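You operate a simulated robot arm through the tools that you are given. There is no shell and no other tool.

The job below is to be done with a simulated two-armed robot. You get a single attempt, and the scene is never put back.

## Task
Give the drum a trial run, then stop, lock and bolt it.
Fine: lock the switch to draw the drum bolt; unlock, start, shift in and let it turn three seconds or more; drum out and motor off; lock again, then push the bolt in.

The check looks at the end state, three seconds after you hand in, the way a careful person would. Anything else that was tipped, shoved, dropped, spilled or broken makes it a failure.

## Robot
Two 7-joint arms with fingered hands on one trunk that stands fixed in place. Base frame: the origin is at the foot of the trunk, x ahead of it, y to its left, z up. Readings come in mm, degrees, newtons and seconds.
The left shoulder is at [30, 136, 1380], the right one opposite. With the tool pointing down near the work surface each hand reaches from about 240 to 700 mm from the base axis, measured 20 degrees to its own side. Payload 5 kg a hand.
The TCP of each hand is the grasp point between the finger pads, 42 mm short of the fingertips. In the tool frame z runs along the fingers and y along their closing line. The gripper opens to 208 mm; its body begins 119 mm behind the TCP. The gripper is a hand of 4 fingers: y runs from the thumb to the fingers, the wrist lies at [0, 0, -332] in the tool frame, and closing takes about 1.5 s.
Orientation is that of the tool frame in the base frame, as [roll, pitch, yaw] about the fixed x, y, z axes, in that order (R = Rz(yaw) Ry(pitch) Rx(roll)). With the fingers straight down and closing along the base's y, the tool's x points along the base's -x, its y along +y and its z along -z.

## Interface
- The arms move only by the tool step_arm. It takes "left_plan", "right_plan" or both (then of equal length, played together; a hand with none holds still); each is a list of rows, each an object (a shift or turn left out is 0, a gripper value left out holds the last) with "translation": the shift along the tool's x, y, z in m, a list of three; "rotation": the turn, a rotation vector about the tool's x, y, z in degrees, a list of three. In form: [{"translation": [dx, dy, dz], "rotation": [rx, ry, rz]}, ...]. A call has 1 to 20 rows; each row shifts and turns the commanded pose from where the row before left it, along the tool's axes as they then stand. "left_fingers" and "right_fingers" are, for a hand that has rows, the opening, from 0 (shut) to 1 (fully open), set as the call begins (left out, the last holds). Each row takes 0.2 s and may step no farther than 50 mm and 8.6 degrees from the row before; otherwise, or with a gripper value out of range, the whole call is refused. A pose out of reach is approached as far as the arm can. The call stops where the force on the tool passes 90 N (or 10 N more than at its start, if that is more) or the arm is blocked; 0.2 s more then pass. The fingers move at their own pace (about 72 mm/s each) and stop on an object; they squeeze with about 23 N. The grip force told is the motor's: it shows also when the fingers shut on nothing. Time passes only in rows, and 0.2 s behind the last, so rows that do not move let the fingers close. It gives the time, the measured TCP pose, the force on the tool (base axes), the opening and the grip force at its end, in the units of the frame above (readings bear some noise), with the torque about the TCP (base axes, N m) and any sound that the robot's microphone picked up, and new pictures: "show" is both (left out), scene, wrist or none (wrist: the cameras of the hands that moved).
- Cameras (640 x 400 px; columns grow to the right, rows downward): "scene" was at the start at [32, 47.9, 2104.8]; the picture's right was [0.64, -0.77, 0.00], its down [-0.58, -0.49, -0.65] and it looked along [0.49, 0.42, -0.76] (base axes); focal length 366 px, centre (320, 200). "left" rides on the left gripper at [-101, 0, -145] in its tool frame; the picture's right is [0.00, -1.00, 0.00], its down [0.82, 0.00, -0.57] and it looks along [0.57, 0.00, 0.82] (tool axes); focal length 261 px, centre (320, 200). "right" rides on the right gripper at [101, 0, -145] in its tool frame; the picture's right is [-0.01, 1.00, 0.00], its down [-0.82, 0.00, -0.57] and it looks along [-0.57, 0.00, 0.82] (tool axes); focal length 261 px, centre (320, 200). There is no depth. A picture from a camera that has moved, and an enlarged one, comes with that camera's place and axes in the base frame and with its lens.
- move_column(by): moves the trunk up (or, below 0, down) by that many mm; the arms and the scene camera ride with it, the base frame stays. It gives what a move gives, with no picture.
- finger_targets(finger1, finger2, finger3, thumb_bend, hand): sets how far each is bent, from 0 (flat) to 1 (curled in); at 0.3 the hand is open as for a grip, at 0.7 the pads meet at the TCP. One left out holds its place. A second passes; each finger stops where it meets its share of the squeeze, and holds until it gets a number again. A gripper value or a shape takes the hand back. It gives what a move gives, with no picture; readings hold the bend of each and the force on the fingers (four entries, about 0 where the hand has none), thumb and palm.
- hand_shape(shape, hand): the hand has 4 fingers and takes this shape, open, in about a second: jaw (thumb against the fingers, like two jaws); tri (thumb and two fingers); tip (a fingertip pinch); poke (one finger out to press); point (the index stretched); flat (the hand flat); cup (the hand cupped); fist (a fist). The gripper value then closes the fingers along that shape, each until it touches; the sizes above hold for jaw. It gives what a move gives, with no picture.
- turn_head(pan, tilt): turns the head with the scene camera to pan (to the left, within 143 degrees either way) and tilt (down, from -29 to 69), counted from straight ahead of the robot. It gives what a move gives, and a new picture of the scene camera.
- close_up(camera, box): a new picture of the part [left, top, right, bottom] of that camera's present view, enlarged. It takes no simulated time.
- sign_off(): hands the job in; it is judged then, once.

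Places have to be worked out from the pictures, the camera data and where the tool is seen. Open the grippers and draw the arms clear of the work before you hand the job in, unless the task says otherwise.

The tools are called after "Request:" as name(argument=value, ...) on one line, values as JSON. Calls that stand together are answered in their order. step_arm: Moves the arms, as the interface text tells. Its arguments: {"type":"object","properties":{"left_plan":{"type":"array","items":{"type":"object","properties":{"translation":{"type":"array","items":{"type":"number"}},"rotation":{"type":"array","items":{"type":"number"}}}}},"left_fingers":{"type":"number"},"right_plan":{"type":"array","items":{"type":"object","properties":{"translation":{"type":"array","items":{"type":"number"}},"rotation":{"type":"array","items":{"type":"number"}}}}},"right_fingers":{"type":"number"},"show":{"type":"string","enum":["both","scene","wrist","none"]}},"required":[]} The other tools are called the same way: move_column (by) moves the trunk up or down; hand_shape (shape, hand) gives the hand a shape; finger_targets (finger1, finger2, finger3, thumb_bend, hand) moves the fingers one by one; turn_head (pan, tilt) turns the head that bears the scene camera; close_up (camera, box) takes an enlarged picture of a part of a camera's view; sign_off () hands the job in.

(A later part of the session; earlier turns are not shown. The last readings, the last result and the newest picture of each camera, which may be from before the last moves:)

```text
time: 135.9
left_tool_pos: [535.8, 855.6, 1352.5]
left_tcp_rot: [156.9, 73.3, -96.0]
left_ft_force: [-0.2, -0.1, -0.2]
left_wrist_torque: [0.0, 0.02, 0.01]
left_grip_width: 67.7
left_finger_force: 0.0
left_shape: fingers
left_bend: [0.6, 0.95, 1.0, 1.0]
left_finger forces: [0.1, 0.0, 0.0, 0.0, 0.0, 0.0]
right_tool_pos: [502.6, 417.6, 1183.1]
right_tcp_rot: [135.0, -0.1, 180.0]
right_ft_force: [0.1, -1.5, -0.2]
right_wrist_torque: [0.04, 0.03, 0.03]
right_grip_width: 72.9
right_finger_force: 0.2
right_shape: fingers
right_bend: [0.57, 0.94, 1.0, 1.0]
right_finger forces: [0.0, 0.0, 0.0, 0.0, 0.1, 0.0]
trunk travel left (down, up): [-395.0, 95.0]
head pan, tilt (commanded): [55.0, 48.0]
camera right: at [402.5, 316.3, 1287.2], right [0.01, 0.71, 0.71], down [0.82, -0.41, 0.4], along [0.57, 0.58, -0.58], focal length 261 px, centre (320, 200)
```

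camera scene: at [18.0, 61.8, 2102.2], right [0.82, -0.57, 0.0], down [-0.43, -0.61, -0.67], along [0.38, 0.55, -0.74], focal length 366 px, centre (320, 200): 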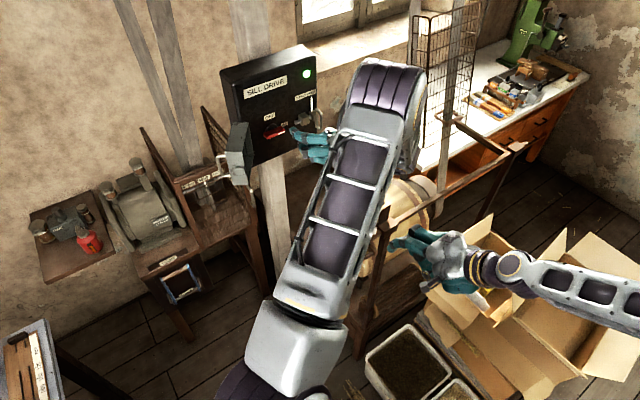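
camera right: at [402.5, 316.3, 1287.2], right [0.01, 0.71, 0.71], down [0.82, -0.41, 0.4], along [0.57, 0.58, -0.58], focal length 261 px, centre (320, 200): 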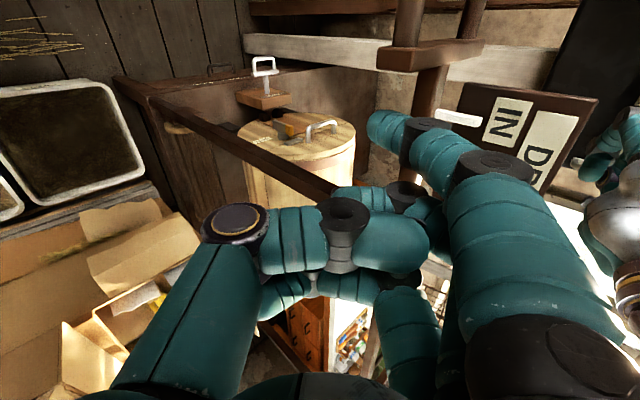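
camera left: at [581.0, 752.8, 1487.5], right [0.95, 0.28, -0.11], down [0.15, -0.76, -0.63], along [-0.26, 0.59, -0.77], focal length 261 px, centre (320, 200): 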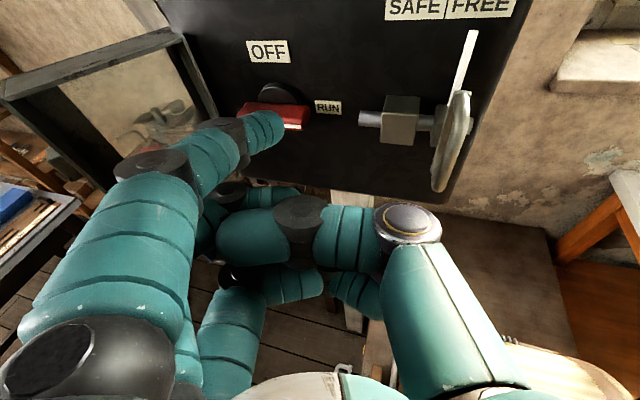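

The shifter snapped on past the finger: its index now points at IN. I hold still and let the drum turn, watching it.

Request:
step_arm(right_plan=[{"translation": [0, 0, 0]}, {"translation": [0, 0, 0]}, {"translation": [0, 0, 0]}, {"translation": [0, 0, 0]}, {"translation": [0, 0, 0]}, {"translation": [0, 0, 0]}, {"translation": [0, 0, 0]}, {"translation": [0, 0, 0]}, {"translation": [0, 0, 0]}, {"translation": [0, 0, 0]}], show="both")

Request:
close_up(camera="right", box=[220, 40, 560, 200])

Request:
close_up(camera="scene", box=[230, 150, 450, 350])

```text
time: 138.1
left_tool_pos: [535.1, 856.2, 1352.5]
left_tcp_rot: [156.9, 73.2, -95.9]
left_ft_force: [0.3, -0.2, 0.4]
left_wrist_torque: [0.01, 0.03, -0.03]
left_grip_width: 67.8
left_finger_force: 0.0
left_shape: fingers
left_bend: [0.6, 0.95, 1.0, 1.0]
left_finger forces: [0.1, 0.0, 0.0, 0.0, 0.1, 0.0]
right_tool_pos: [505.5, 418.2, 1183.9]
right_tcp_rot: [135.0, 0.0, 179.9]
right_ft_force: [0.6, -0.1, -0.3]
right_wrist_torque: [0.01, 0.0, 0.02]
right_grip_width: 72.6
right_finger_force: 0.1
right_shape: fingers
right_bend: [0.57, 0.94, 1.0, 1.0]
right_finger forces: [0.0, 0.0, 0.0, 0.0, 0.1, 0.0]
trunk travel left (down, up): [-395.0, 95.0]
head pan, tilt (commanded): [55.0, 48.0]
camera scene: at [18.2, 62.8, 2102.1], right [0.82, -0.57, 0.0], down [-0.43, -0.61, -0.67], along [0.38, 0.55, -0.74], focal length 366 px, centre (320, 200)
camera right: at [402.7, 316.5, 1287.4], right [0.01, 0.71, 0.71], down [0.82, -0.41, 0.4], along [0.57, 0.58, -0.58], focal length 261 px, centre (320, 200)
```

scene: 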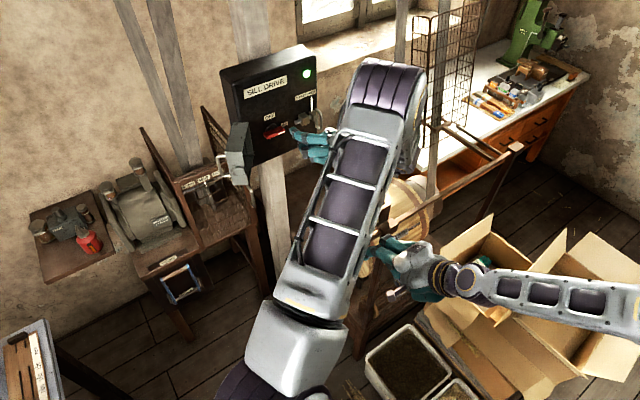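
right: 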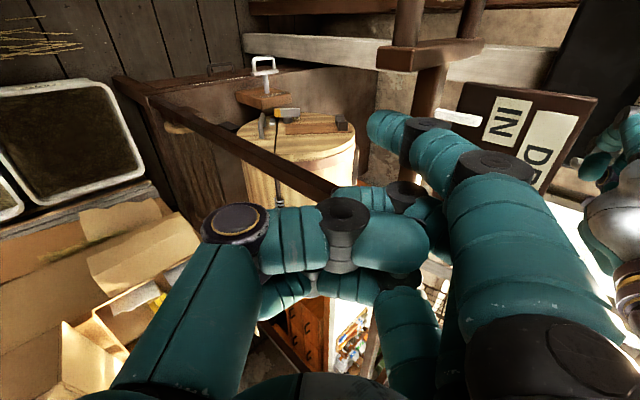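

```text
1.88 times, centred on (390, 120) of right
camera zoom: at [402.7, 316.5, 1287.4], right [0.01, 0.71, 0.71], down [0.82, -0.41, 0.4], along [0.57, 0.58, -0.58], focal length 491 px, centre (188, 351)
```

zoom: 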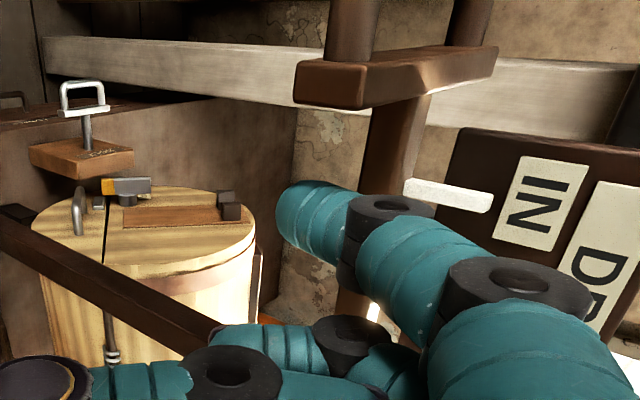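

```text
2.00 times, centred on (340, 250) of scene
camera zoom: at [18.2, 62.8, 2102.1], right [0.82, -0.57, 0.0], down [-0.43, -0.61, -0.67], along [0.38, 0.55, -0.74], focal length 732 px, centre (280, 100)
```

zoom: 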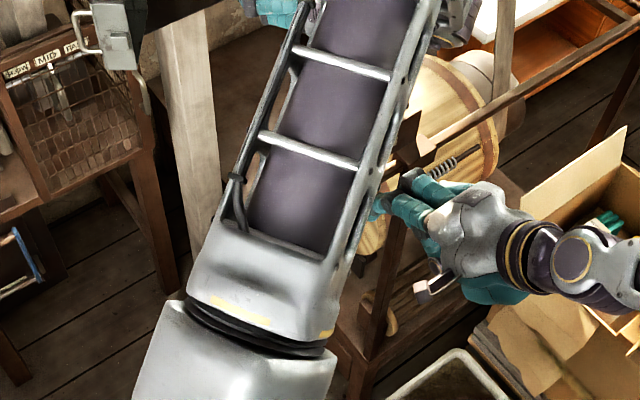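

The drum is turning (its latch and handle positions change). I let it run on while I check again.

Request:
step_arm(right_plan=[{"translation": [0, 0, 0]}, {"translation": [0, 0, 0]}, {"translation": [0, 0, 0]}, {"translation": [0, 0, 0]}, {"translation": [0, 0, 0]}, {"translation": [0, 0, 0]}, {"translation": [0, 0, 0]}, {"translation": [0, 0, 0]}, {"translation": [0, 0, 0]}, {"translation": [0, 0, 0]}, {"translation": [0, 0, 0]}, {"translation": [0, 0, 0]}], show="none")

Request:
close_up(camera="right", box=[180, 30, 480, 200])

Request:
step_arm(right_plan=[{"translation": [0, 0, 0]}], show="none")

Request:
close_up(camera="right", box=[180, 30, 480, 200])

```text
time: 140.7
left_tool_pos: [534.8, 855.4, 1352.1]
left_tcp_rot: [156.9, 73.3, -95.9]
left_ft_force: [-0.3, 0.5, 0.6]
left_wrist_torque: [0.01, 0.02, 0.01]
left_grip_width: 67.7
left_finger_force: 0.1
left_shape: fingers
left_bend: [0.6, 0.95, 1.0, 1.0]
left_finger forces: [0.0, 0.1, 0.0, 0.0, 0.1, 0.0]
right_tool_pos: [504.7, 416.9, 1183.7]
right_tcp_rot: [135.0, 0.0, -180.0]
right_ft_force: [0.3, 0.0, 0.0]
right_wrist_torque: [-0.01, 0.04, 0.0]
right_grip_width: 73.1
right_finger_force: 0.0
right_shape: fingers
right_bend: [0.57, 0.94, 1.0, 1.0]
right_finger forces: [0.0, 0.1, 0.1, 0.1, 0.0, 0.1]
trunk travel left (down, up): [-395.0, 95.0]
head pan, tilt (commanded): [55.0, 48.0]
```

```text
2.13 times, centred on (330, 115) of right
camera zoom: at [402.7, 316.5, 1287.4], right [0.01, 0.71, 0.71], down [0.82, -0.41, 0.4], along [0.57, 0.58, -0.58], focal length 556 px, centre (299, 381)
```

zoom: 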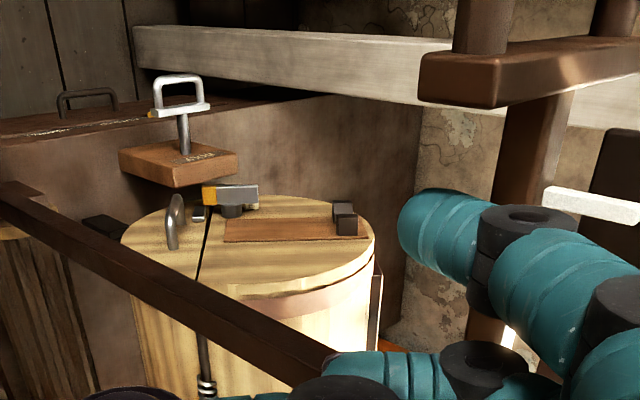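

```text
time: 141.1
left_tool_pos: [535.2, 856.4, 1353.2]
left_tcp_rot: [156.9, 73.3, -95.9]
left_ft_force: [-0.1, -0.6, 0.5]
left_wrist_torque: [-0.01, -0.04, -0.01]
left_grip_width: 67.6
left_finger_force: 0.1
left_shape: fingers
left_bend: [0.6, 0.95, 1.0, 1.0]
left_finger forces: [0.1, 0.0, 0.0, 0.0, 0.0, 0.1]
right_tool_pos: [505.0, 418.1, 1184.3]
right_tcp_rot: [135.0, 0.1, 179.8]
right_ft_force: [-0.9, 0.1, 0.2]
right_wrist_torque: [0.03, 0.01, 0.03]
right_grip_width: 72.9
right_finger_force: 0.0
right_shape: fingers
right_bend: [0.57, 0.94, 1.0, 1.0]
right_finger forces: [0.0, 0.0, 0.0, 0.1, 0.0, 0.1]
trunk travel left (down, up): [-395.0, 95.0]
head pan, tilt (commanded): [55.0, 48.0]
```

```text
2.13 times, centred on (330, 115) of right
camera zoom: at [402.7, 316.5, 1287.4], right [0.01, 0.71, 0.71], down [0.82, -0.41, 0.4], along [0.57, 0.58, -0.58], focal length 556 px, centre (299, 381)
```

zoom: 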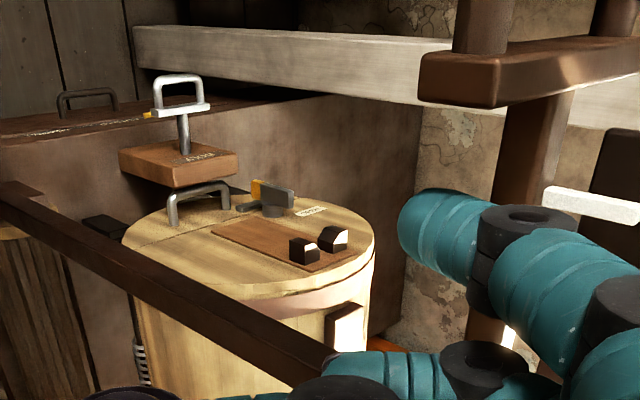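

The drum turns about once every 2.5 s; it has run 5.5 s. I look at the turns gauge on the bench front to see how far its pointer has moved.

Request:
close_up(camera="right", box=[100, 40, 300, 140])

Request:
close_up(camera="scene", box=[270, 200, 400, 350])

```text
3.20 times, centred on (200, 90) of right
camera zoom: at [402.7, 316.5, 1287.4], right [0.01, 0.71, 0.71], down [0.82, -0.41, 0.4], along [0.57, 0.58, -0.58], focal length 834 px, centre (704, 552)
```

zoom: 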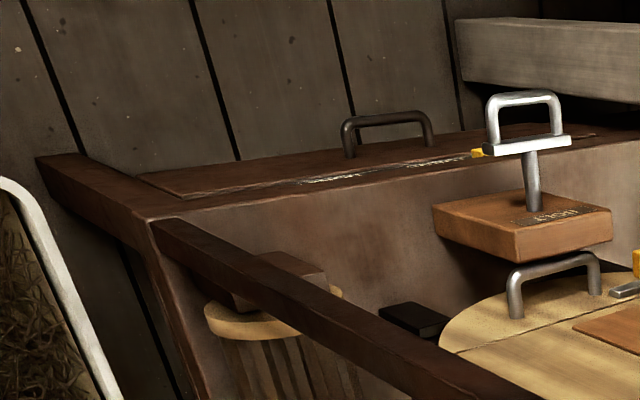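

```text
2.67 times, centred on (335, 275) of scene
camera zoom: at [18.2, 62.8, 2102.1], right [0.82, -0.57, 0.0], down [-0.43, -0.61, -0.67], along [0.38, 0.55, -0.74], focal length 976 px, centre (280, 0)
```

zoom: 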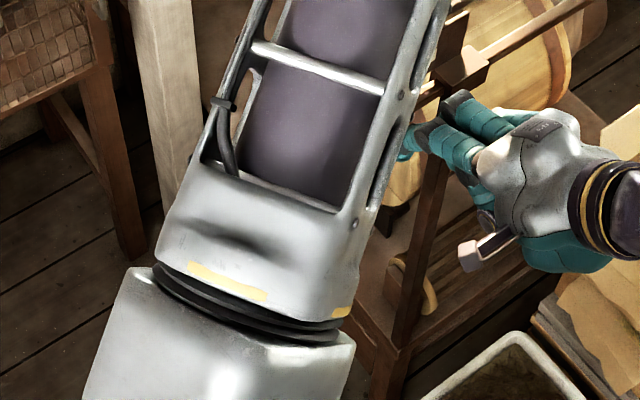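

The pointer is about 40% from ZERO to DONE. "Three seconds or more" is already met, but I'll let it run on to DONE.

Request:
step_arm(right_plan=[{"translation": [0, 0, 0]}, {"translation": [0, 0, 0]}, {"translation": [0, 0, 0]}, {"translation": [0, 0, 0]}, {"translation": [0, 0, 0]}, {"translation": [0, 0, 0]}, {"translation": [0, 0, 0]}, {"translation": [0, 0, 0]}, {"translation": [0, 0, 0]}, {"translation": [0, 0, 0]}, {"translation": [0, 0, 0]}, {"translation": [0, 0, 0]}, {"translation": [0, 0, 0]}, {"translation": [0, 0, 0]}, {"translation": [0, 0, 0]}, {"translation": [0, 0, 0]}, {"translation": [0, 0, 0]}, {"translation": [0, 0, 0]}], show="none")

Request:
close_up(camera="right", box=[100, 40, 300, 140])

```text
time: 144.9
left_tool_pos: [534.5, 856.6, 1352.5]
left_tcp_rot: [156.9, 73.4, -95.9]
left_ft_force: [0.6, -0.2, 0.1]
left_wrist_torque: [-0.02, 0.01, -0.02]
left_grip_width: 67.7
left_finger_force: 0.0
left_shape: fingers
left_bend: [0.6, 0.95, 1.0, 1.0]
left_finger forces: [0.0, 0.0, 0.1, 0.0, 0.1, 0.0]
right_tool_pos: [502.8, 417.5, 1184.2]
right_tcp_rot: [135.0, 0.0, 179.8]
right_ft_force: [-0.2, 0.1, 0.2]
right_wrist_torque: [0.0, 0.02, 0.0]
right_grip_width: 73.0
right_finger_force: 0.1
right_shape: fingers
right_bend: [0.57, 0.94, 1.0, 1.0]
right_finger forces: [0.0, 0.0, 0.0, 0.1, 0.0, 0.0]
trunk travel left (down, up): [-395.0, 95.0]
head pan, tilt (commanded): [55.0, 48.0]
```

```text
3.20 times, centred on (200, 90) of right
camera zoom: at [402.7, 316.5, 1287.4], right [0.01, 0.71, 0.71], down [0.82, -0.41, 0.4], along [0.57, 0.58, -0.58], focal length 834 px, centre (704, 552)
```

zoom: 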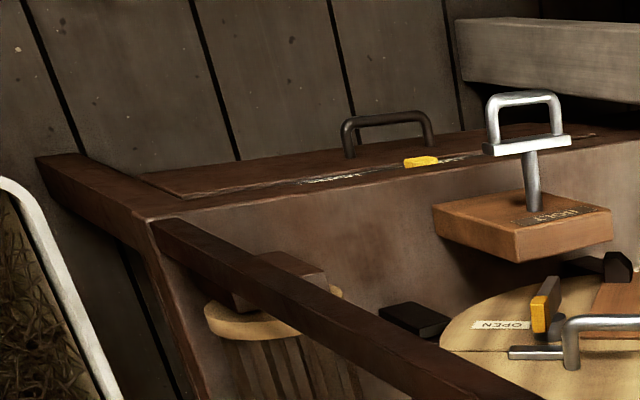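

Pointer at about 65%. I wait about 6 more seconds.

Request:
step_arm(right_plan=[{"translation": [0, 0, 0]}, {"translation": [0, 0, 0]}, {"translation": [0, 0, 0]}, {"translation": [0, 0, 0]}, {"translation": [0, 0, 0]}, {"translation": [0, 0, 0]}, {"translation": [0, 0, 0]}, {"translation": [0, 0, 0]}, {"translation": [0, 0, 0]}, {"translation": [0, 0, 0]}, {"translation": [0, 0, 0]}, {"translation": [0, 0, 0]}, {"translation": [0, 0, 0]}, {"translation": [0, 0, 0]}, {"translation": [0, 0, 0]}, {"translation": [0, 0, 0]}], show="none")

Request:
step_arm(right_plan=[{"translation": [0, 0, 0]}, {"translation": [0, 0, 0]}, {"translation": [0, 0, 0]}, {"translation": [0, 0, 0]}, {"translation": [0, 0, 0]}, {"translation": [0, 0, 0]}, {"translation": [0, 0, 0]}, {"translation": [0, 0, 0]}, {"translation": [0, 0, 0]}, {"translation": [0, 0, 0]}, {"translation": [0, 0, 0]}, {"translation": [0, 0, 0]}, {"translation": [0, 0, 0]}, {"translation": [0, 0, 0]}], show="none")

Request:
close_up(camera="right", box=[100, 40, 300, 140])

```text
time: 148.3
left_tool_pos: [535.7, 855.8, 1352.2]
left_tcp_rot: [156.9, 73.3, -95.8]
left_ft_force: [-0.3, -0.2, 0.6]
left_wrist_torque: [0.01, 0.01, -0.04]
left_grip_width: 67.9
left_finger_force: 0.1
left_shape: fingers
left_bend: [0.6, 0.95, 1.0, 1.0]
left_finger forces: [0.0, 0.0, 0.1, 0.0, 0.0, 0.0]
right_tool_pos: [503.9, 417.8, 1183.9]
right_tcp_rot: [135.0, 0.0, 179.9]
right_ft_force: [-0.1, -0.5, -0.8]
right_wrist_torque: [-0.02, 0.01, 0.02]
right_grip_width: 73.1
right_finger_force: 0.1
right_shape: fingers
right_bend: [0.57, 0.94, 1.0, 1.0]
right_finger forces: [0.0, 0.0, 0.0, 0.0, 0.0, 0.1]
trunk travel left (down, up): [-395.0, 95.0]
head pan, tilt (commanded): [55.0, 48.0]
```

```text
time: 151.3
left_tool_pos: [534.5, 856.5, 1352.7]
left_tcp_rot: [156.8, 73.4, -95.9]
left_ft_force: [0.5, -0.4, 0.0]
left_wrist_torque: [0.01, 0.04, 0.01]
left_grip_width: 67.6
left_finger_force: 0.2
left_shape: fingers
left_bend: [0.6, 0.95, 1.0, 1.0]
left_finger forces: [0.1, 0.0, 0.0, 0.0, 0.1, 0.0]
right_tool_pos: [504.3, 417.8, 1183.7]
right_tcp_rot: [135.0, 0.0, 179.9]
right_ft_force: [0.3, -0.5, 1.0]
right_wrist_torque: [-0.01, 0.0, 0.03]
right_grip_width: 73.2
right_finger_force: 0.1
right_shape: fingers
right_bend: [0.57, 0.94, 1.0, 1.0]
right_finger forces: [0.0, 0.1, 0.0, 0.0, 0.0, 0.0]
trunk travel left (down, up): [-395.0, 95.0]
head pan, tilt (commanded): [55.0, 48.0]
```

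```text
3.20 times, centred on (200, 90) of right
camera zoom: at [402.7, 316.5, 1287.4], right [0.01, 0.71, 0.71], down [0.82, -0.41, 0.4], along [0.57, 0.58, -0.58], focal length 834 px, centre (704, 552)
```

zoom: 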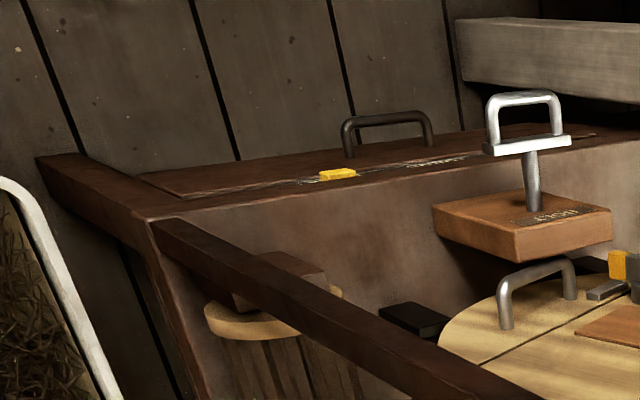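

The pointer has reached DONE. Now the drum must go OUT: push the shifter's handle back in +x. I withdraw the right finger, close the hand and turn it steeper so it can push from the −x side.

Request:
step_arm(right_plan=[{"translation": [0, 0, -0.04]}, {"translation": [0, 0, -0.04]}, {"rotation": [7.5, 0, 0]}, {"rotation": [7.5, 0, 0]}, {"rotation": [7.5, 0, 0]}, {"rotation": [7.5, 0, 0]}, {"translation": [0, 0, 0]}], right_fingers=0.0, show="both")

```text
time: 152.9
left_tool_pos: [536.0, 852.3, 1353.6]
left_tcp_rot: [156.8, 73.2, -96.0]
left_ft_force: [1.1, -0.9, 0.9]
left_wrist_torque: [-0.06, 0.04, 0.03]
left_grip_width: 67.7
left_finger_force: 0.0
left_shape: fingers
left_bend: [0.6, 0.95, 1.0, 1.0]
left_finger forces: [0.1, 0.0, 0.0, 0.0, 0.0, 0.1]
right_tool_pos: [505.4, 358.1, 1241.5]
right_tcp_rot: [165.0, 0.1, 179.9]
right_ft_force: [0.8, -0.8, -0.2]
right_wrist_torque: [0.13, 0.05, 0.0]
right_grip_width: 0.1
right_finger_force: 23.0
right_shape: jaw
right_bend: [0.7, 0.7, 0.7, 0.7]
right_finger forces: [0.1, 0.0, 0.0, 0.1, 0.0, 0.0]
trunk travel left (down, up): [-395.0, 95.0]
head pan, tilt (commanded): [55.0, 48.0]
camera scene: at [18.8, 59.7, 2102.2], right [0.82, -0.57, 0.0], down [-0.43, -0.61, -0.67], along [0.38, 0.55, -0.74], focal length 366 px, centre (320, 200)
camera right: at [404.1, 322.5, 1381.7], right [0.01, 0.97, 0.26], down [0.82, -0.15, 0.55], along [0.57, 0.21, -0.79], focal length 261 px, centre (320, 200)
```

scene: 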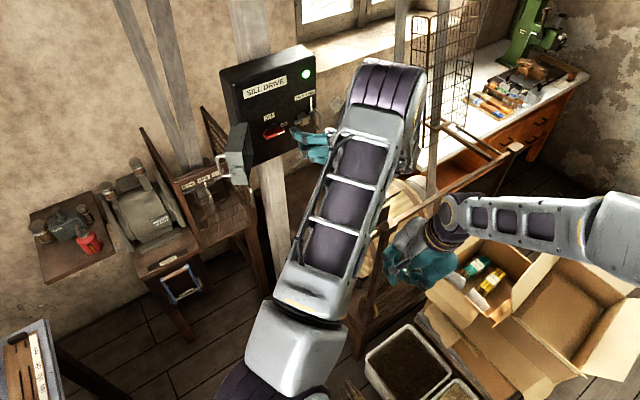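
right: 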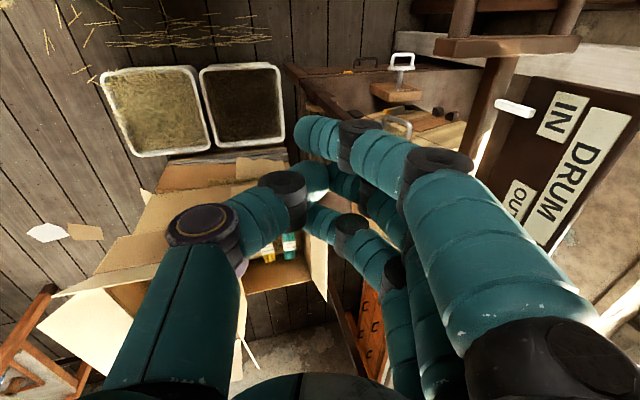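

The index sits at IN and the hand is clear. I move −x around the front of the handle, in two batches.

Request:
step_arm(right_plan=[{"translation": [0.0388, 0.0, -0.0173]}, {"translation": [0.0388, 0.0, -0.0173]}, {"translation": [0, 0, 0]}], show="both")

```text
time: 153.7
left_tool_pos: [537.3, 855.4, 1350.9]
left_tcp_rot: [156.6, 73.3, -96.1]
left_ft_force: [0.6, 0.8, -0.6]
left_wrist_torque: [0.08, 0.04, 0.17]
left_grip_width: 67.4
left_finger_force: 0.0
left_shape: fingers
left_bend: [0.6, 0.95, 1.0, 1.0]
left_finger forces: [0.0, 0.1, 0.0, 0.0, 0.0, 0.0]
right_tool_pos: [428.1, 354.1, 1274.7]
right_tcp_rot: [165.0, -0.1, 179.9]
right_ft_force: [0.8, 0.1, 0.0]
right_wrist_torque: [-0.05, 0.12, 0.04]
right_grip_width: 0.0
right_finger_force: 22.6
right_shape: jaw
right_bend: [0.7, 0.7, 0.7, 0.7]
right_finger forces: [0.1, 0.0, 0.0, 0.1, 0.0, 0.1]
trunk travel left (down, up): [-395.0, 95.0]
head pan, tilt (commanded): [55.0, 48.0]
camera scene: at [21.2, 64.0, 2102.0], right [0.82, -0.57, 0.0], down [-0.43, -0.61, -0.67], along [0.38, 0.55, -0.74], focal length 366 px, centre (320, 200)
camera right: at [326.4, 317.2, 1414.3], right [0.01, 0.97, 0.26], down [0.82, -0.15, 0.55], along [0.57, 0.21, -0.79], focal length 261 px, centre (320, 200)
```

scene: 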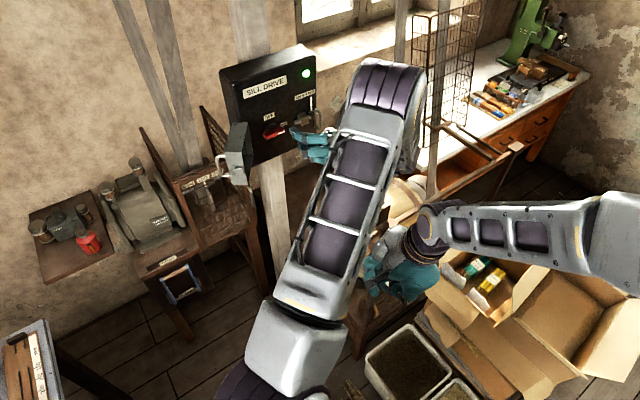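
right: 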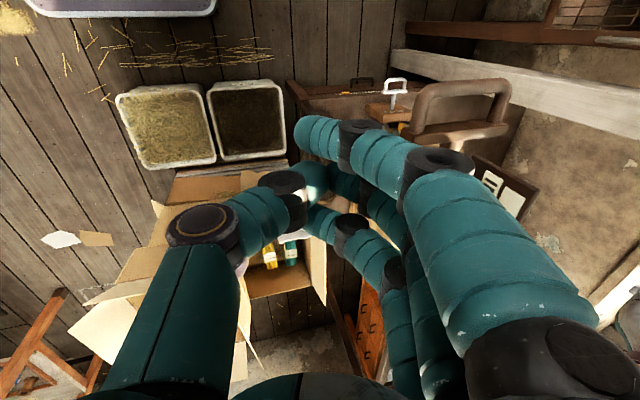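

The handle bar is at x≈379 now. To stay clear of the left arm I'll push with the index alone again (thumb opened away), from the −x side of the bar.

Request:
finger_targets(hand="right", finger1=0.58, finger2=1.0, finger3=1.0, thumb_bend=0.3)

Request:
step_arm(right_plan=[{"translation": [0.022, 0, 0]}, {"translation": [0.022, 0, 0]}, {"translation": [0, 0.017, 0.0267]}, {"translation": [0, 0.017, 0.0267]}, {"translation": [0, 0, 0]}], show="both")

Request:
close_up(camera="right", box=[280, 30, 540, 230])

```text
time: 154.7
left_tool_pos: [535.1, 855.3, 1353.2]
left_tcp_rot: [156.7, 73.3, -96.1]
left_ft_force: [0.5, -0.6, -0.4]
left_wrist_torque: [0.0, 0.01, 0.02]
left_grip_width: 67.9
left_finger_force: 0.1
left_shape: fingers
left_bend: [0.6, 0.95, 1.0, 1.0]
left_finger forces: [0.0, 0.0, 0.0, 0.0, 0.0, 0.0]
right_tool_pos: [425.8, 353.8, 1274.3]
right_tcp_rot: [165.0, 0.0, 179.7]
right_ft_force: [0.8, 0.0, -0.5]
right_wrist_torque: [0.02, 0.03, -0.01]
right_grip_width: 153.7
right_finger_force: 0.1
right_shape: fingers
right_bend: [0.57, 1.0, 1.0, 0.3]
right_finger forces: [0.0, 0.0, 0.2, 0.0, 0.0, 0.1]
trunk travel left (down, up): [-395.0, 95.0]
head pan, tilt (commanded): [55.0, 48.0]
```

```text
time: 155.9
left_tool_pos: [535.4, 853.0, 1354.2]
left_tcp_rot: [156.9, 73.3, -95.9]
left_ft_force: [0.3, -1.0, 0.3]
left_wrist_torque: [0.0, -0.02, -0.04]
left_grip_width: 68.1
left_finger_force: 0.1
left_shape: fingers
left_bend: [0.6, 0.95, 1.0, 1.0]
left_finger forces: [0.1, 0.0, 0.0, 0.0, 0.0, 0.0]
right_tool_pos: [384.3, 398.3, 1230.7]
right_tcp_rot: [165.0, 0.1, -180.0]
right_ft_force: [-0.4, -0.9, 0.5]
right_wrist_torque: [0.09, 0.0, 0.03]
right_grip_width: 153.8
right_finger_force: 0.0
right_shape: fingers
right_bend: [0.57, 1.0, 1.0, 0.3]
right_finger forces: [0.0, 0.0, 0.0, 0.0, 0.0, 0.0]
trunk travel left (down, up): [-395.0, 95.0]
head pan, tilt (commanded): [55.0, 48.0]
camera scene: at [17.6, 60.8, 2102.3], right [0.82, -0.57, 0.0], down [-0.43, -0.61, -0.67], along [0.38, 0.55, -0.74], focal length 366 px, centre (320, 200)
camera right: at [282.1, 361.7, 1371.1], right [0.01, 0.97, 0.26], down [0.82, -0.15, 0.55], along [0.57, 0.21, -0.79], focal length 261 px, centre (320, 200)
```

scene: 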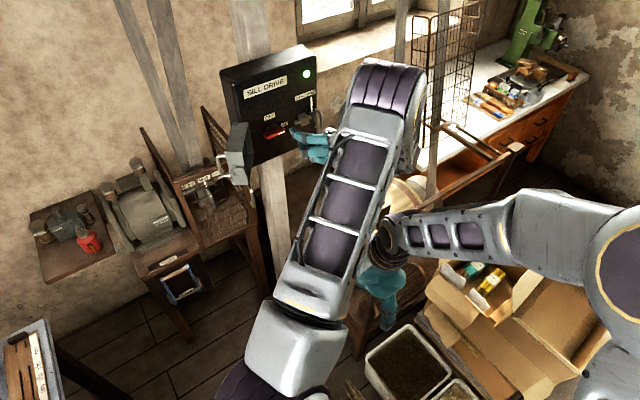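
right: 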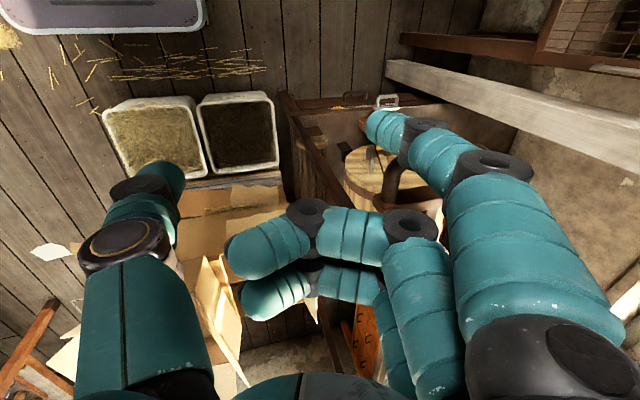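

```text
2.00 times, centred on (410, 130) of right
camera zoom: at [282.1, 361.7, 1371.1], right [0.01, 0.97, 0.26], down [0.82, -0.15, 0.55], along [0.57, 0.21, -0.79], focal length 521 px, centre (140, 340)
```

zoom: 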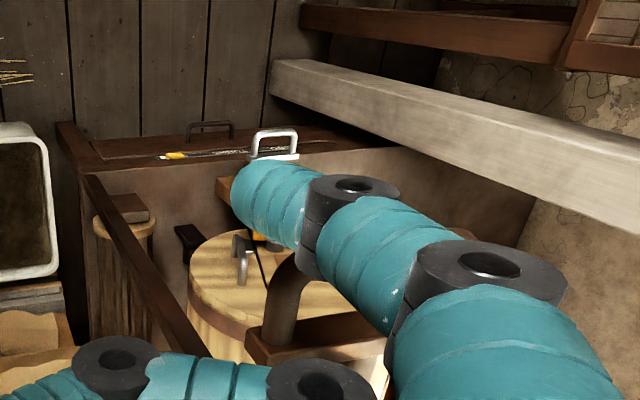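

The index is on the −x side of the handle. One more step in, then I push +x in small steps.

Request:
step_arm(right_plan=[{"translation": [0, 0.02, 0.026]}, {"translation": [-0.012, 0, 0]}, {"translation": [-0.012, 0, 0]}, {"translation": [0, 0, 0]}], show="wrist")

Request:
close_up(camera="right", box=[280, 30, 540, 230])

```text
time: 156.9
left_tool_pos: [532.9, 856.8, 1352.2]
left_tcp_rot: [157.1, 73.3, -95.8]
left_ft_force: [0.2, 0.9, 1.0]
left_wrist_torque: [0.01, -0.04, 0.0]
left_grip_width: 67.9
left_finger_force: 0.1
left_shape: fingers
left_bend: [0.6, 0.95, 1.0, 1.0]
left_finger forces: [0.0, 0.1, 0.0, 0.0, 0.0, 0.0]
right_tool_pos: [406.2, 424.5, 1211.7]
right_tcp_rot: [165.0, 0.0, -179.9]
right_ft_force: [-7.9, 1.1, -1.3]
right_wrist_torque: [-0.06, 0.07, 0.45]
right_grip_width: 153.9
right_finger_force: 4.2
right_shape: fingers
right_bend: [0.57, 1.0, 1.0, 0.3]
right_finger forces: [7.5, 0.0, 0.0, 0.0, 0.0, 0.1]
trunk travel left (down, up): [-395.0, 95.0]
head pan, tilt (commanded): [55.0, 48.0]
camera right: at [304.4, 388.3, 1351.8], right [0.0, 0.97, 0.26], down [0.82, -0.15, 0.55], along [0.57, 0.21, -0.79], focal length 261 px, centre (320, 200)
```

right: 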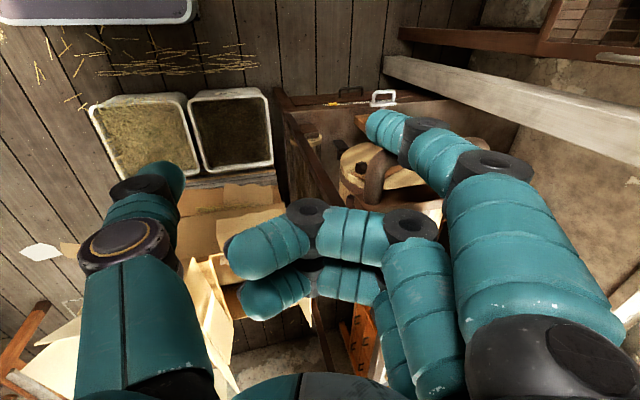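

```text
2.00 times, centred on (410, 130) of right
camera zoom: at [304.4, 388.3, 1351.8], right [0.0, 0.97, 0.26], down [0.82, -0.15, 0.55], along [0.57, 0.21, -0.79], focal length 521 px, centre (140, 340)
```

zoom: 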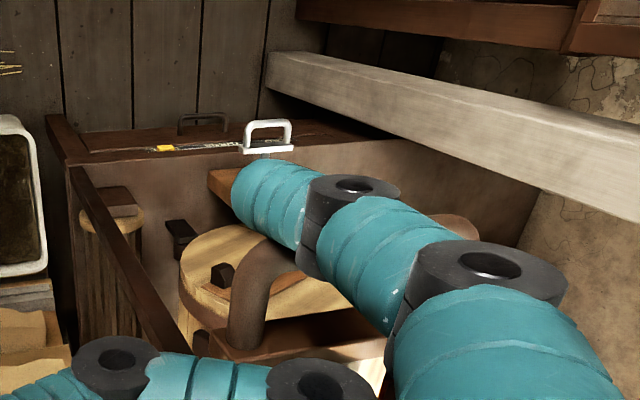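

Engaged on the handle (8 N). I push it toward OUT.

Request:
step_arm(right_plan=[{"translation": [-0.012, 0, 0]}, {"translation": [-0.012, 0, 0]}, {"translation": [-0.012, 0, 0]}, {"translation": [0, 0, 0]}], show="wrist")

```text
time: 157.9
left_tool_pos: [534.8, 856.1, 1352.4]
left_tcp_rot: [157.0, 73.4, -95.9]
left_ft_force: [0.0, 0.0, 0.2]
left_wrist_torque: [-0.02, -0.03, -0.03]
left_grip_width: 67.6
left_finger_force: 0.0
left_shape: fingers
left_bend: [0.6, 0.95, 1.0, 1.0]
left_finger forces: [0.1, 0.0, 0.0, 0.1, 0.0, 0.0]
right_tool_pos: [444.3, 424.5, 1209.5]
right_tcp_rot: [165.0, 0.0, 179.9]
right_ft_force: [-0.2, 0.6, 0.9]
right_wrist_torque: [0.02, -0.07, -0.04]
right_grip_width: 154.1
right_finger_force: 0.1
right_shape: fingers
right_bend: [0.57, 1.0, 1.0, 0.3]
right_finger forces: [0.0, 0.0, 0.0, 0.0, 0.0, 0.0]
trunk travel left (down, up): [-395.0, 95.0]
head pan, tilt (commanded): [55.0, 48.0]
camera right: at [342.3, 387.6, 1350.1], right [0.01, 0.97, 0.26], down [0.82, -0.15, 0.55], along [0.57, 0.21, -0.79], focal length 261 px, centre (320, 200)
```

right: 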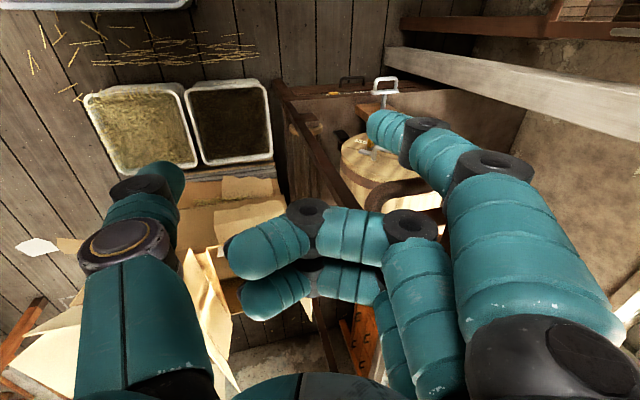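

It snapped over ahead of my finger. I check the shifter index and the drum.

Request:
close_up(camera="right", box=[280, 60, 540, 260])

Request:
close_up(camera="scene", box=[300, 140, 520, 330])

```text
2.00 times, centred on (410, 160) of right
camera zoom: at [342.3, 387.6, 1350.1], right [0.01, 0.97, 0.26], down [0.82, -0.15, 0.55], along [0.57, 0.21, -0.79], focal length 521 px, centre (140, 280)
```

zoom: 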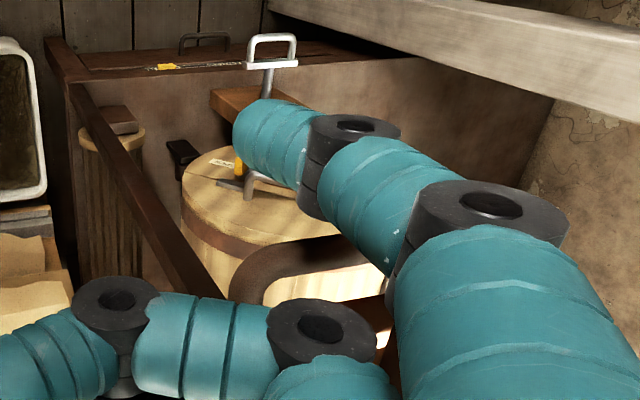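

```text
2.11 times, centred on (410, 235) of scene
camera zoom: at [17.7, 62.9, 2102.1], right [0.82, -0.57, 0.0], down [-0.43, -0.61, -0.67], along [0.38, 0.55, -0.74], focal length 770 px, centre (130, 126)
```

zoom: 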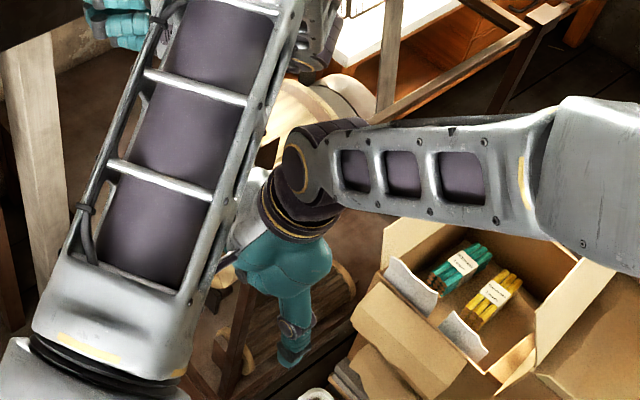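

I retract the right hand upward and back to look at the index.

Request:
step_arm(right_plan=[{"translation": [0, -0.01, -0.03]}, {"translation": [0, -0.03, -0.03]}, {"translation": [0, -0.045, 0]}, {"translation": [0, -0.045, 0]}, {"translation": [-0.02, -0.04, 0]}, {"translation": [0, 0, 0]}], show="wrist")

Request:
close_up(camera="right", box=[320, 0, 640, 200])

```text
time: 159.3
left_tool_pos: [534.7, 856.9, 1352.4]
left_tcp_rot: [156.9, 73.1, -95.8]
left_ft_force: [-0.7, 1.3, 0.1]
left_wrist_torque: [-0.02, -0.01, -0.06]
left_grip_width: 68.0
left_finger_force: 0.2
left_shape: fingers
left_bend: [0.6, 0.95, 1.0, 1.0]
left_finger forces: [0.0, 0.1, 0.1, 0.1, 0.0, 0.1]
right_tool_pos: [463.4, 246.7, 1225.8]
right_tcp_rot: [164.9, 0.0, 180.0]
right_ft_force: [-0.9, 1.0, -0.2]
right_wrist_torque: [-0.13, -0.07, -0.03]
right_grip_width: 154.2
right_finger_force: 0.0
right_shape: fingers
right_bend: [0.57, 1.0, 1.0, 0.3]
right_finger forces: [0.1, 0.0, 0.0, 0.0, 0.1, 0.0]
trunk travel left (down, up): [-395.0, 95.0]
head pan, tilt (commanded): [55.0, 48.0]
camera right: at [361.9, 209.8, 1364.8], right [0.0, 0.97, 0.26], down [0.82, -0.15, 0.55], along [0.57, 0.21, -0.79], focal length 261 px, centre (320, 200)
```

right: 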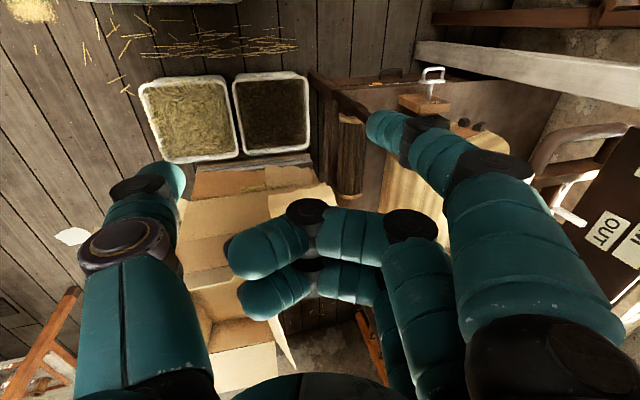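

```text
2.00 times, centred on (480, 100) of right
camera zoom: at [361.9, 209.8, 1364.8], right [0.0, 0.97, 0.26], down [0.82, -0.15, 0.55], along [0.57, 0.21, -0.79], focal length 521 px, centre (0, 400)
```

zoom: 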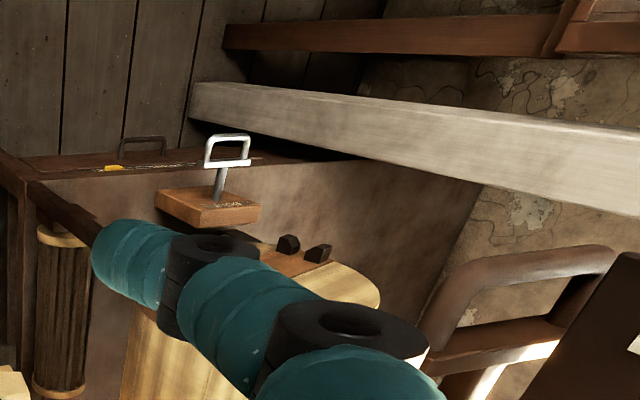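

The shifter index is back at OUT. Now the switch: I bring the left index below the red handle's right-hand end, to push it up toward OFF.

Request:
step_arm(left_plan=[{"translation": [0.037, -0.0043, 0.01]}, {"translation": [0.037, -0.0043, 0.01]}, {"translation": [-0.0057, -0.0056, 0.0183]}, {"translation": [0, 0, 0]}], show="both")

Request:
close_up(camera="left", box=[180, 20, 440, 200])

Request:
close_up(camera="right", box=[320, 0, 640, 200])

```text
time: 160.3
left_tool_pos: [535.8, 874.2, 1274.2]
left_tcp_rot: [156.6, 73.3, -96.1]
left_ft_force: [0.0, -0.3, 0.4]
left_wrist_torque: [-0.01, 0.03, 0.06]
left_grip_width: 67.9
left_finger_force: 0.0
left_shape: fingers
left_bend: [0.6, 0.95, 1.0, 1.0]
left_finger forces: [0.0, 0.0, 0.1, 0.1, 0.0, 0.0]
right_tool_pos: [464.9, 245.7, 1224.3]
right_tcp_rot: [165.0, -0.1, 179.8]
right_ft_force: [0.4, -0.5, -0.4]
right_wrist_torque: [0.01, 0.05, -0.01]
right_grip_width: 154.2
right_finger_force: 0.1
right_shape: fingers
right_bend: [0.57, 1.0, 1.0, 0.3]
right_finger forces: [0.0, 0.1, 0.0, 0.0, 0.0, 0.0]
trunk travel left (down, up): [-395.0, 95.0]
head pan, tilt (commanded): [55.0, 48.0]
camera scene: at [19.3, 62.3, 2102.2], right [0.82, -0.57, 0.0], down [-0.43, -0.61, -0.67], along [0.38, 0.55, -0.74], focal length 366 px, centre (320, 200)
camera left: at [581.5, 770.6, 1410.1], right [0.95, 0.28, -0.11], down [0.15, -0.76, -0.63], along [-0.26, 0.59, -0.76], focal length 261 px, centre (320, 200)
```

scene: 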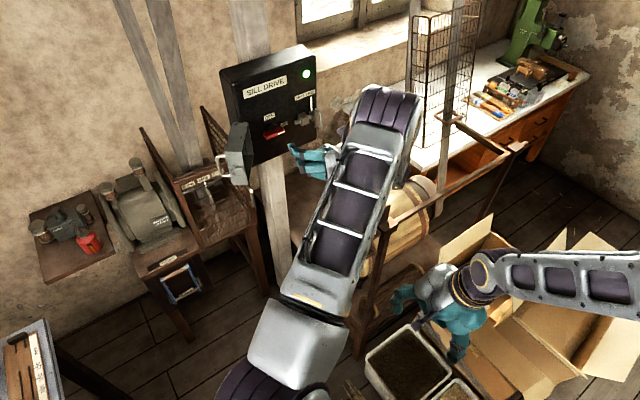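
left: 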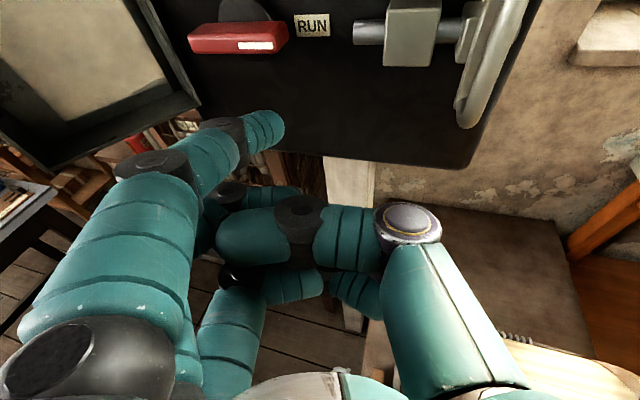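

```text
2.22 times, centred on (310, 110) of left
camera zoom: at [581.5, 770.6, 1410.1], right [0.95, 0.28, -0.11], down [0.15, -0.76, -0.63], along [-0.26, 0.59, -0.76], focal length 579 px, centre (342, 400)
```

zoom: 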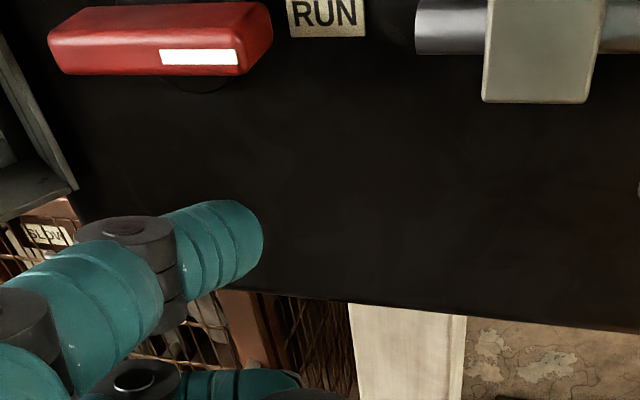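

```text
2.00 times, centred on (480, 100) of right
camera zoom: at [363.6, 208.0, 1364.6], right [0.01, 0.97, 0.26], down [0.82, -0.15, 0.55], along [0.57, 0.21, -0.79], focal length 521 px, centre (0, 400)
```

zoom: 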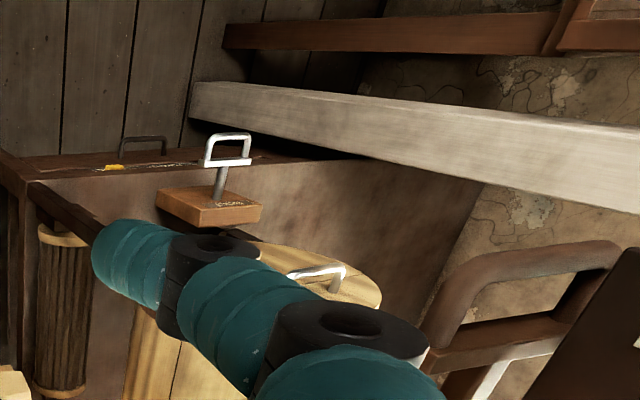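

The drum is still coasting. I move the fingertip forward under the handle's right end, then begin pushing up.

Request:
step_arm(left_plan=[{"translation": [-0.0057, -0.0018, 0.0195]}, {"translation": [-0.0057, -0.0018, 0.0195]}, {"translation": [-0.0115, 0.0013, -0.0031]}, {"translation": [0, 0, 0]}], show="wrist")

Request:
close_up(camera="left", box=[180, 20, 440, 200])

```text
time: 161.3
left_tool_pos: [526.9, 914.1, 1288.0]
left_tcp_rot: [156.8, 73.2, -96.0]
left_ft_force: [-0.9, 0.2, 0.1]
left_wrist_torque: [0.02, 0.02, 0.0]
left_grip_width: 67.9
left_finger_force: 0.1
left_shape: fingers
left_bend: [0.6, 0.95, 1.0, 1.0]
left_finger forces: [0.0, 0.0, 0.0, 0.1, 0.1, 0.0]
right_tool_pos: [464.8, 243.8, 1224.1]
right_tcp_rot: [165.1, -0.1, 180.0]
right_ft_force: [0.5, -0.5, -0.2]
right_wrist_torque: [-0.04, 0.02, 0.01]
right_grip_width: 154.2
right_finger_force: 0.0
right_shape: fingers
right_bend: [0.57, 1.0, 1.0, 0.3]
right_finger forces: [0.0, 0.0, 0.0, 0.0, 0.1, 0.0]
trunk travel left (down, up): [-395.0, 95.0]
head pan, tilt (commanded): [55.0, 48.0]
camera left: at [573.0, 810.9, 1423.3], right [0.95, 0.28, -0.11], down [0.15, -0.76, -0.63], along [-0.26, 0.59, -0.77], focal length 261 px, centre (320, 200)
```

left: 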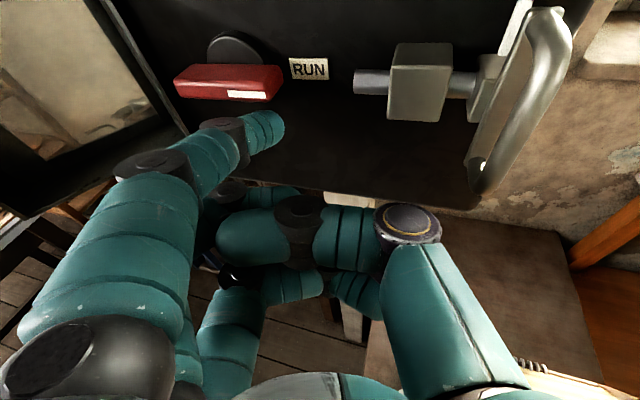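

```text
2.22 times, centred on (310, 110) of left
camera zoom: at [573.0, 810.9, 1423.3], right [0.95, 0.28, -0.11], down [0.15, -0.76, -0.63], along [-0.26, 0.59, -0.77], focal length 579 px, centre (342, 400)
```

zoom: 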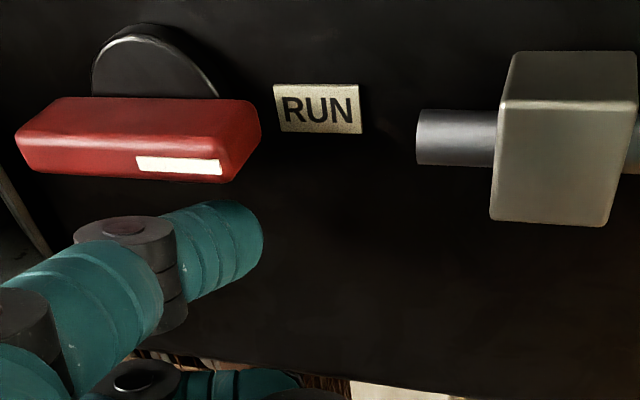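

The fingertip is right under the handle's pointer end. I push up.

Request:
step_arm(left_plan=[{"translation": [-0.0135, -0.0013, -0.0045]}, {"translation": [-0.0135, -0.0013, -0.0045]}, {"translation": [-0.0116, 0.0013, -0.0031]}, {"translation": [0, 0, 0]}], show="wrist")

Request:
close_up(camera="left", box=[180, 40, 440, 220])

```text
time: 162.3
left_tool_pos: [532.2, 914.6, 1328.1]
left_tcp_rot: [156.9, 73.3, -96.0]
left_ft_force: [-0.7, 0.1, -0.7]
left_wrist_torque: [0.0, 0.01, 0.02]
left_grip_width: 67.6
left_finger_force: 0.0
left_shape: fingers
left_bend: [0.6, 0.95, 1.0, 1.0]
left_finger forces: [0.0, 0.0, 0.0, 0.1, 0.0, 0.1]
right_tool_pos: [464.0, 244.5, 1224.0]
right_tcp_rot: [165.1, 0.0, 179.9]
right_ft_force: [0.0, 0.5, -0.1]
right_wrist_torque: [-0.02, 0.01, 0.02]
right_grip_width: 153.9
right_finger_force: 0.0
right_shape: fingers
right_bend: [0.57, 1.0, 1.0, 0.3]
right_finger forces: [0.0, 0.1, 0.0, 0.0, 0.0, 0.0]
trunk travel left (down, up): [-395.0, 95.0]
head pan, tilt (commanded): [55.0, 48.0]
camera left: at [578.6, 811.1, 1462.7], right [0.95, 0.28, -0.11], down [0.15, -0.76, -0.63], along [-0.26, 0.59, -0.76], focal length 261 px, centre (320, 200)
```

left: 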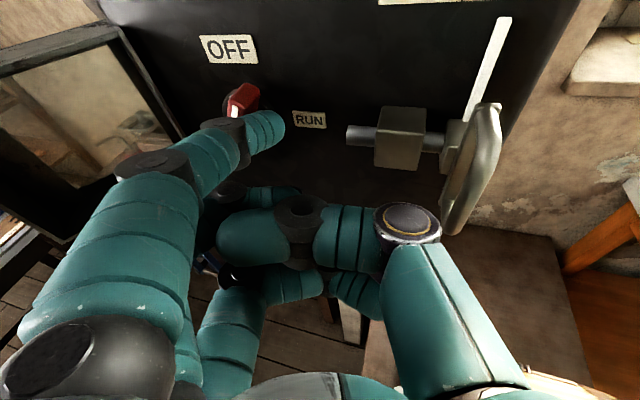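

```text
2.22 times, centred on (310, 130) of left
camera zoom: at [578.6, 811.1, 1462.7], right [0.95, 0.28, -0.11], down [0.15, -0.76, -0.63], along [-0.26, 0.59, -0.76], focal length 579 px, centre (342, 356)
```

zoom: 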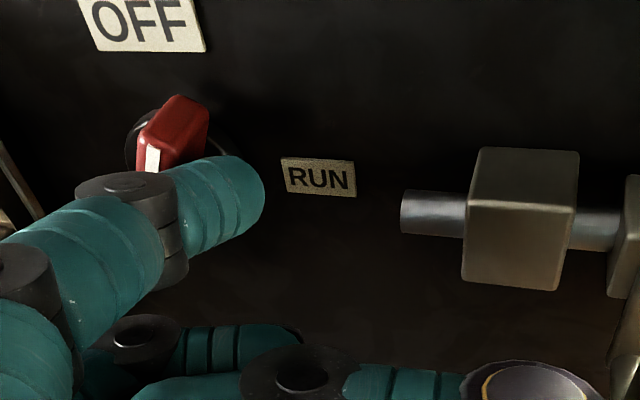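

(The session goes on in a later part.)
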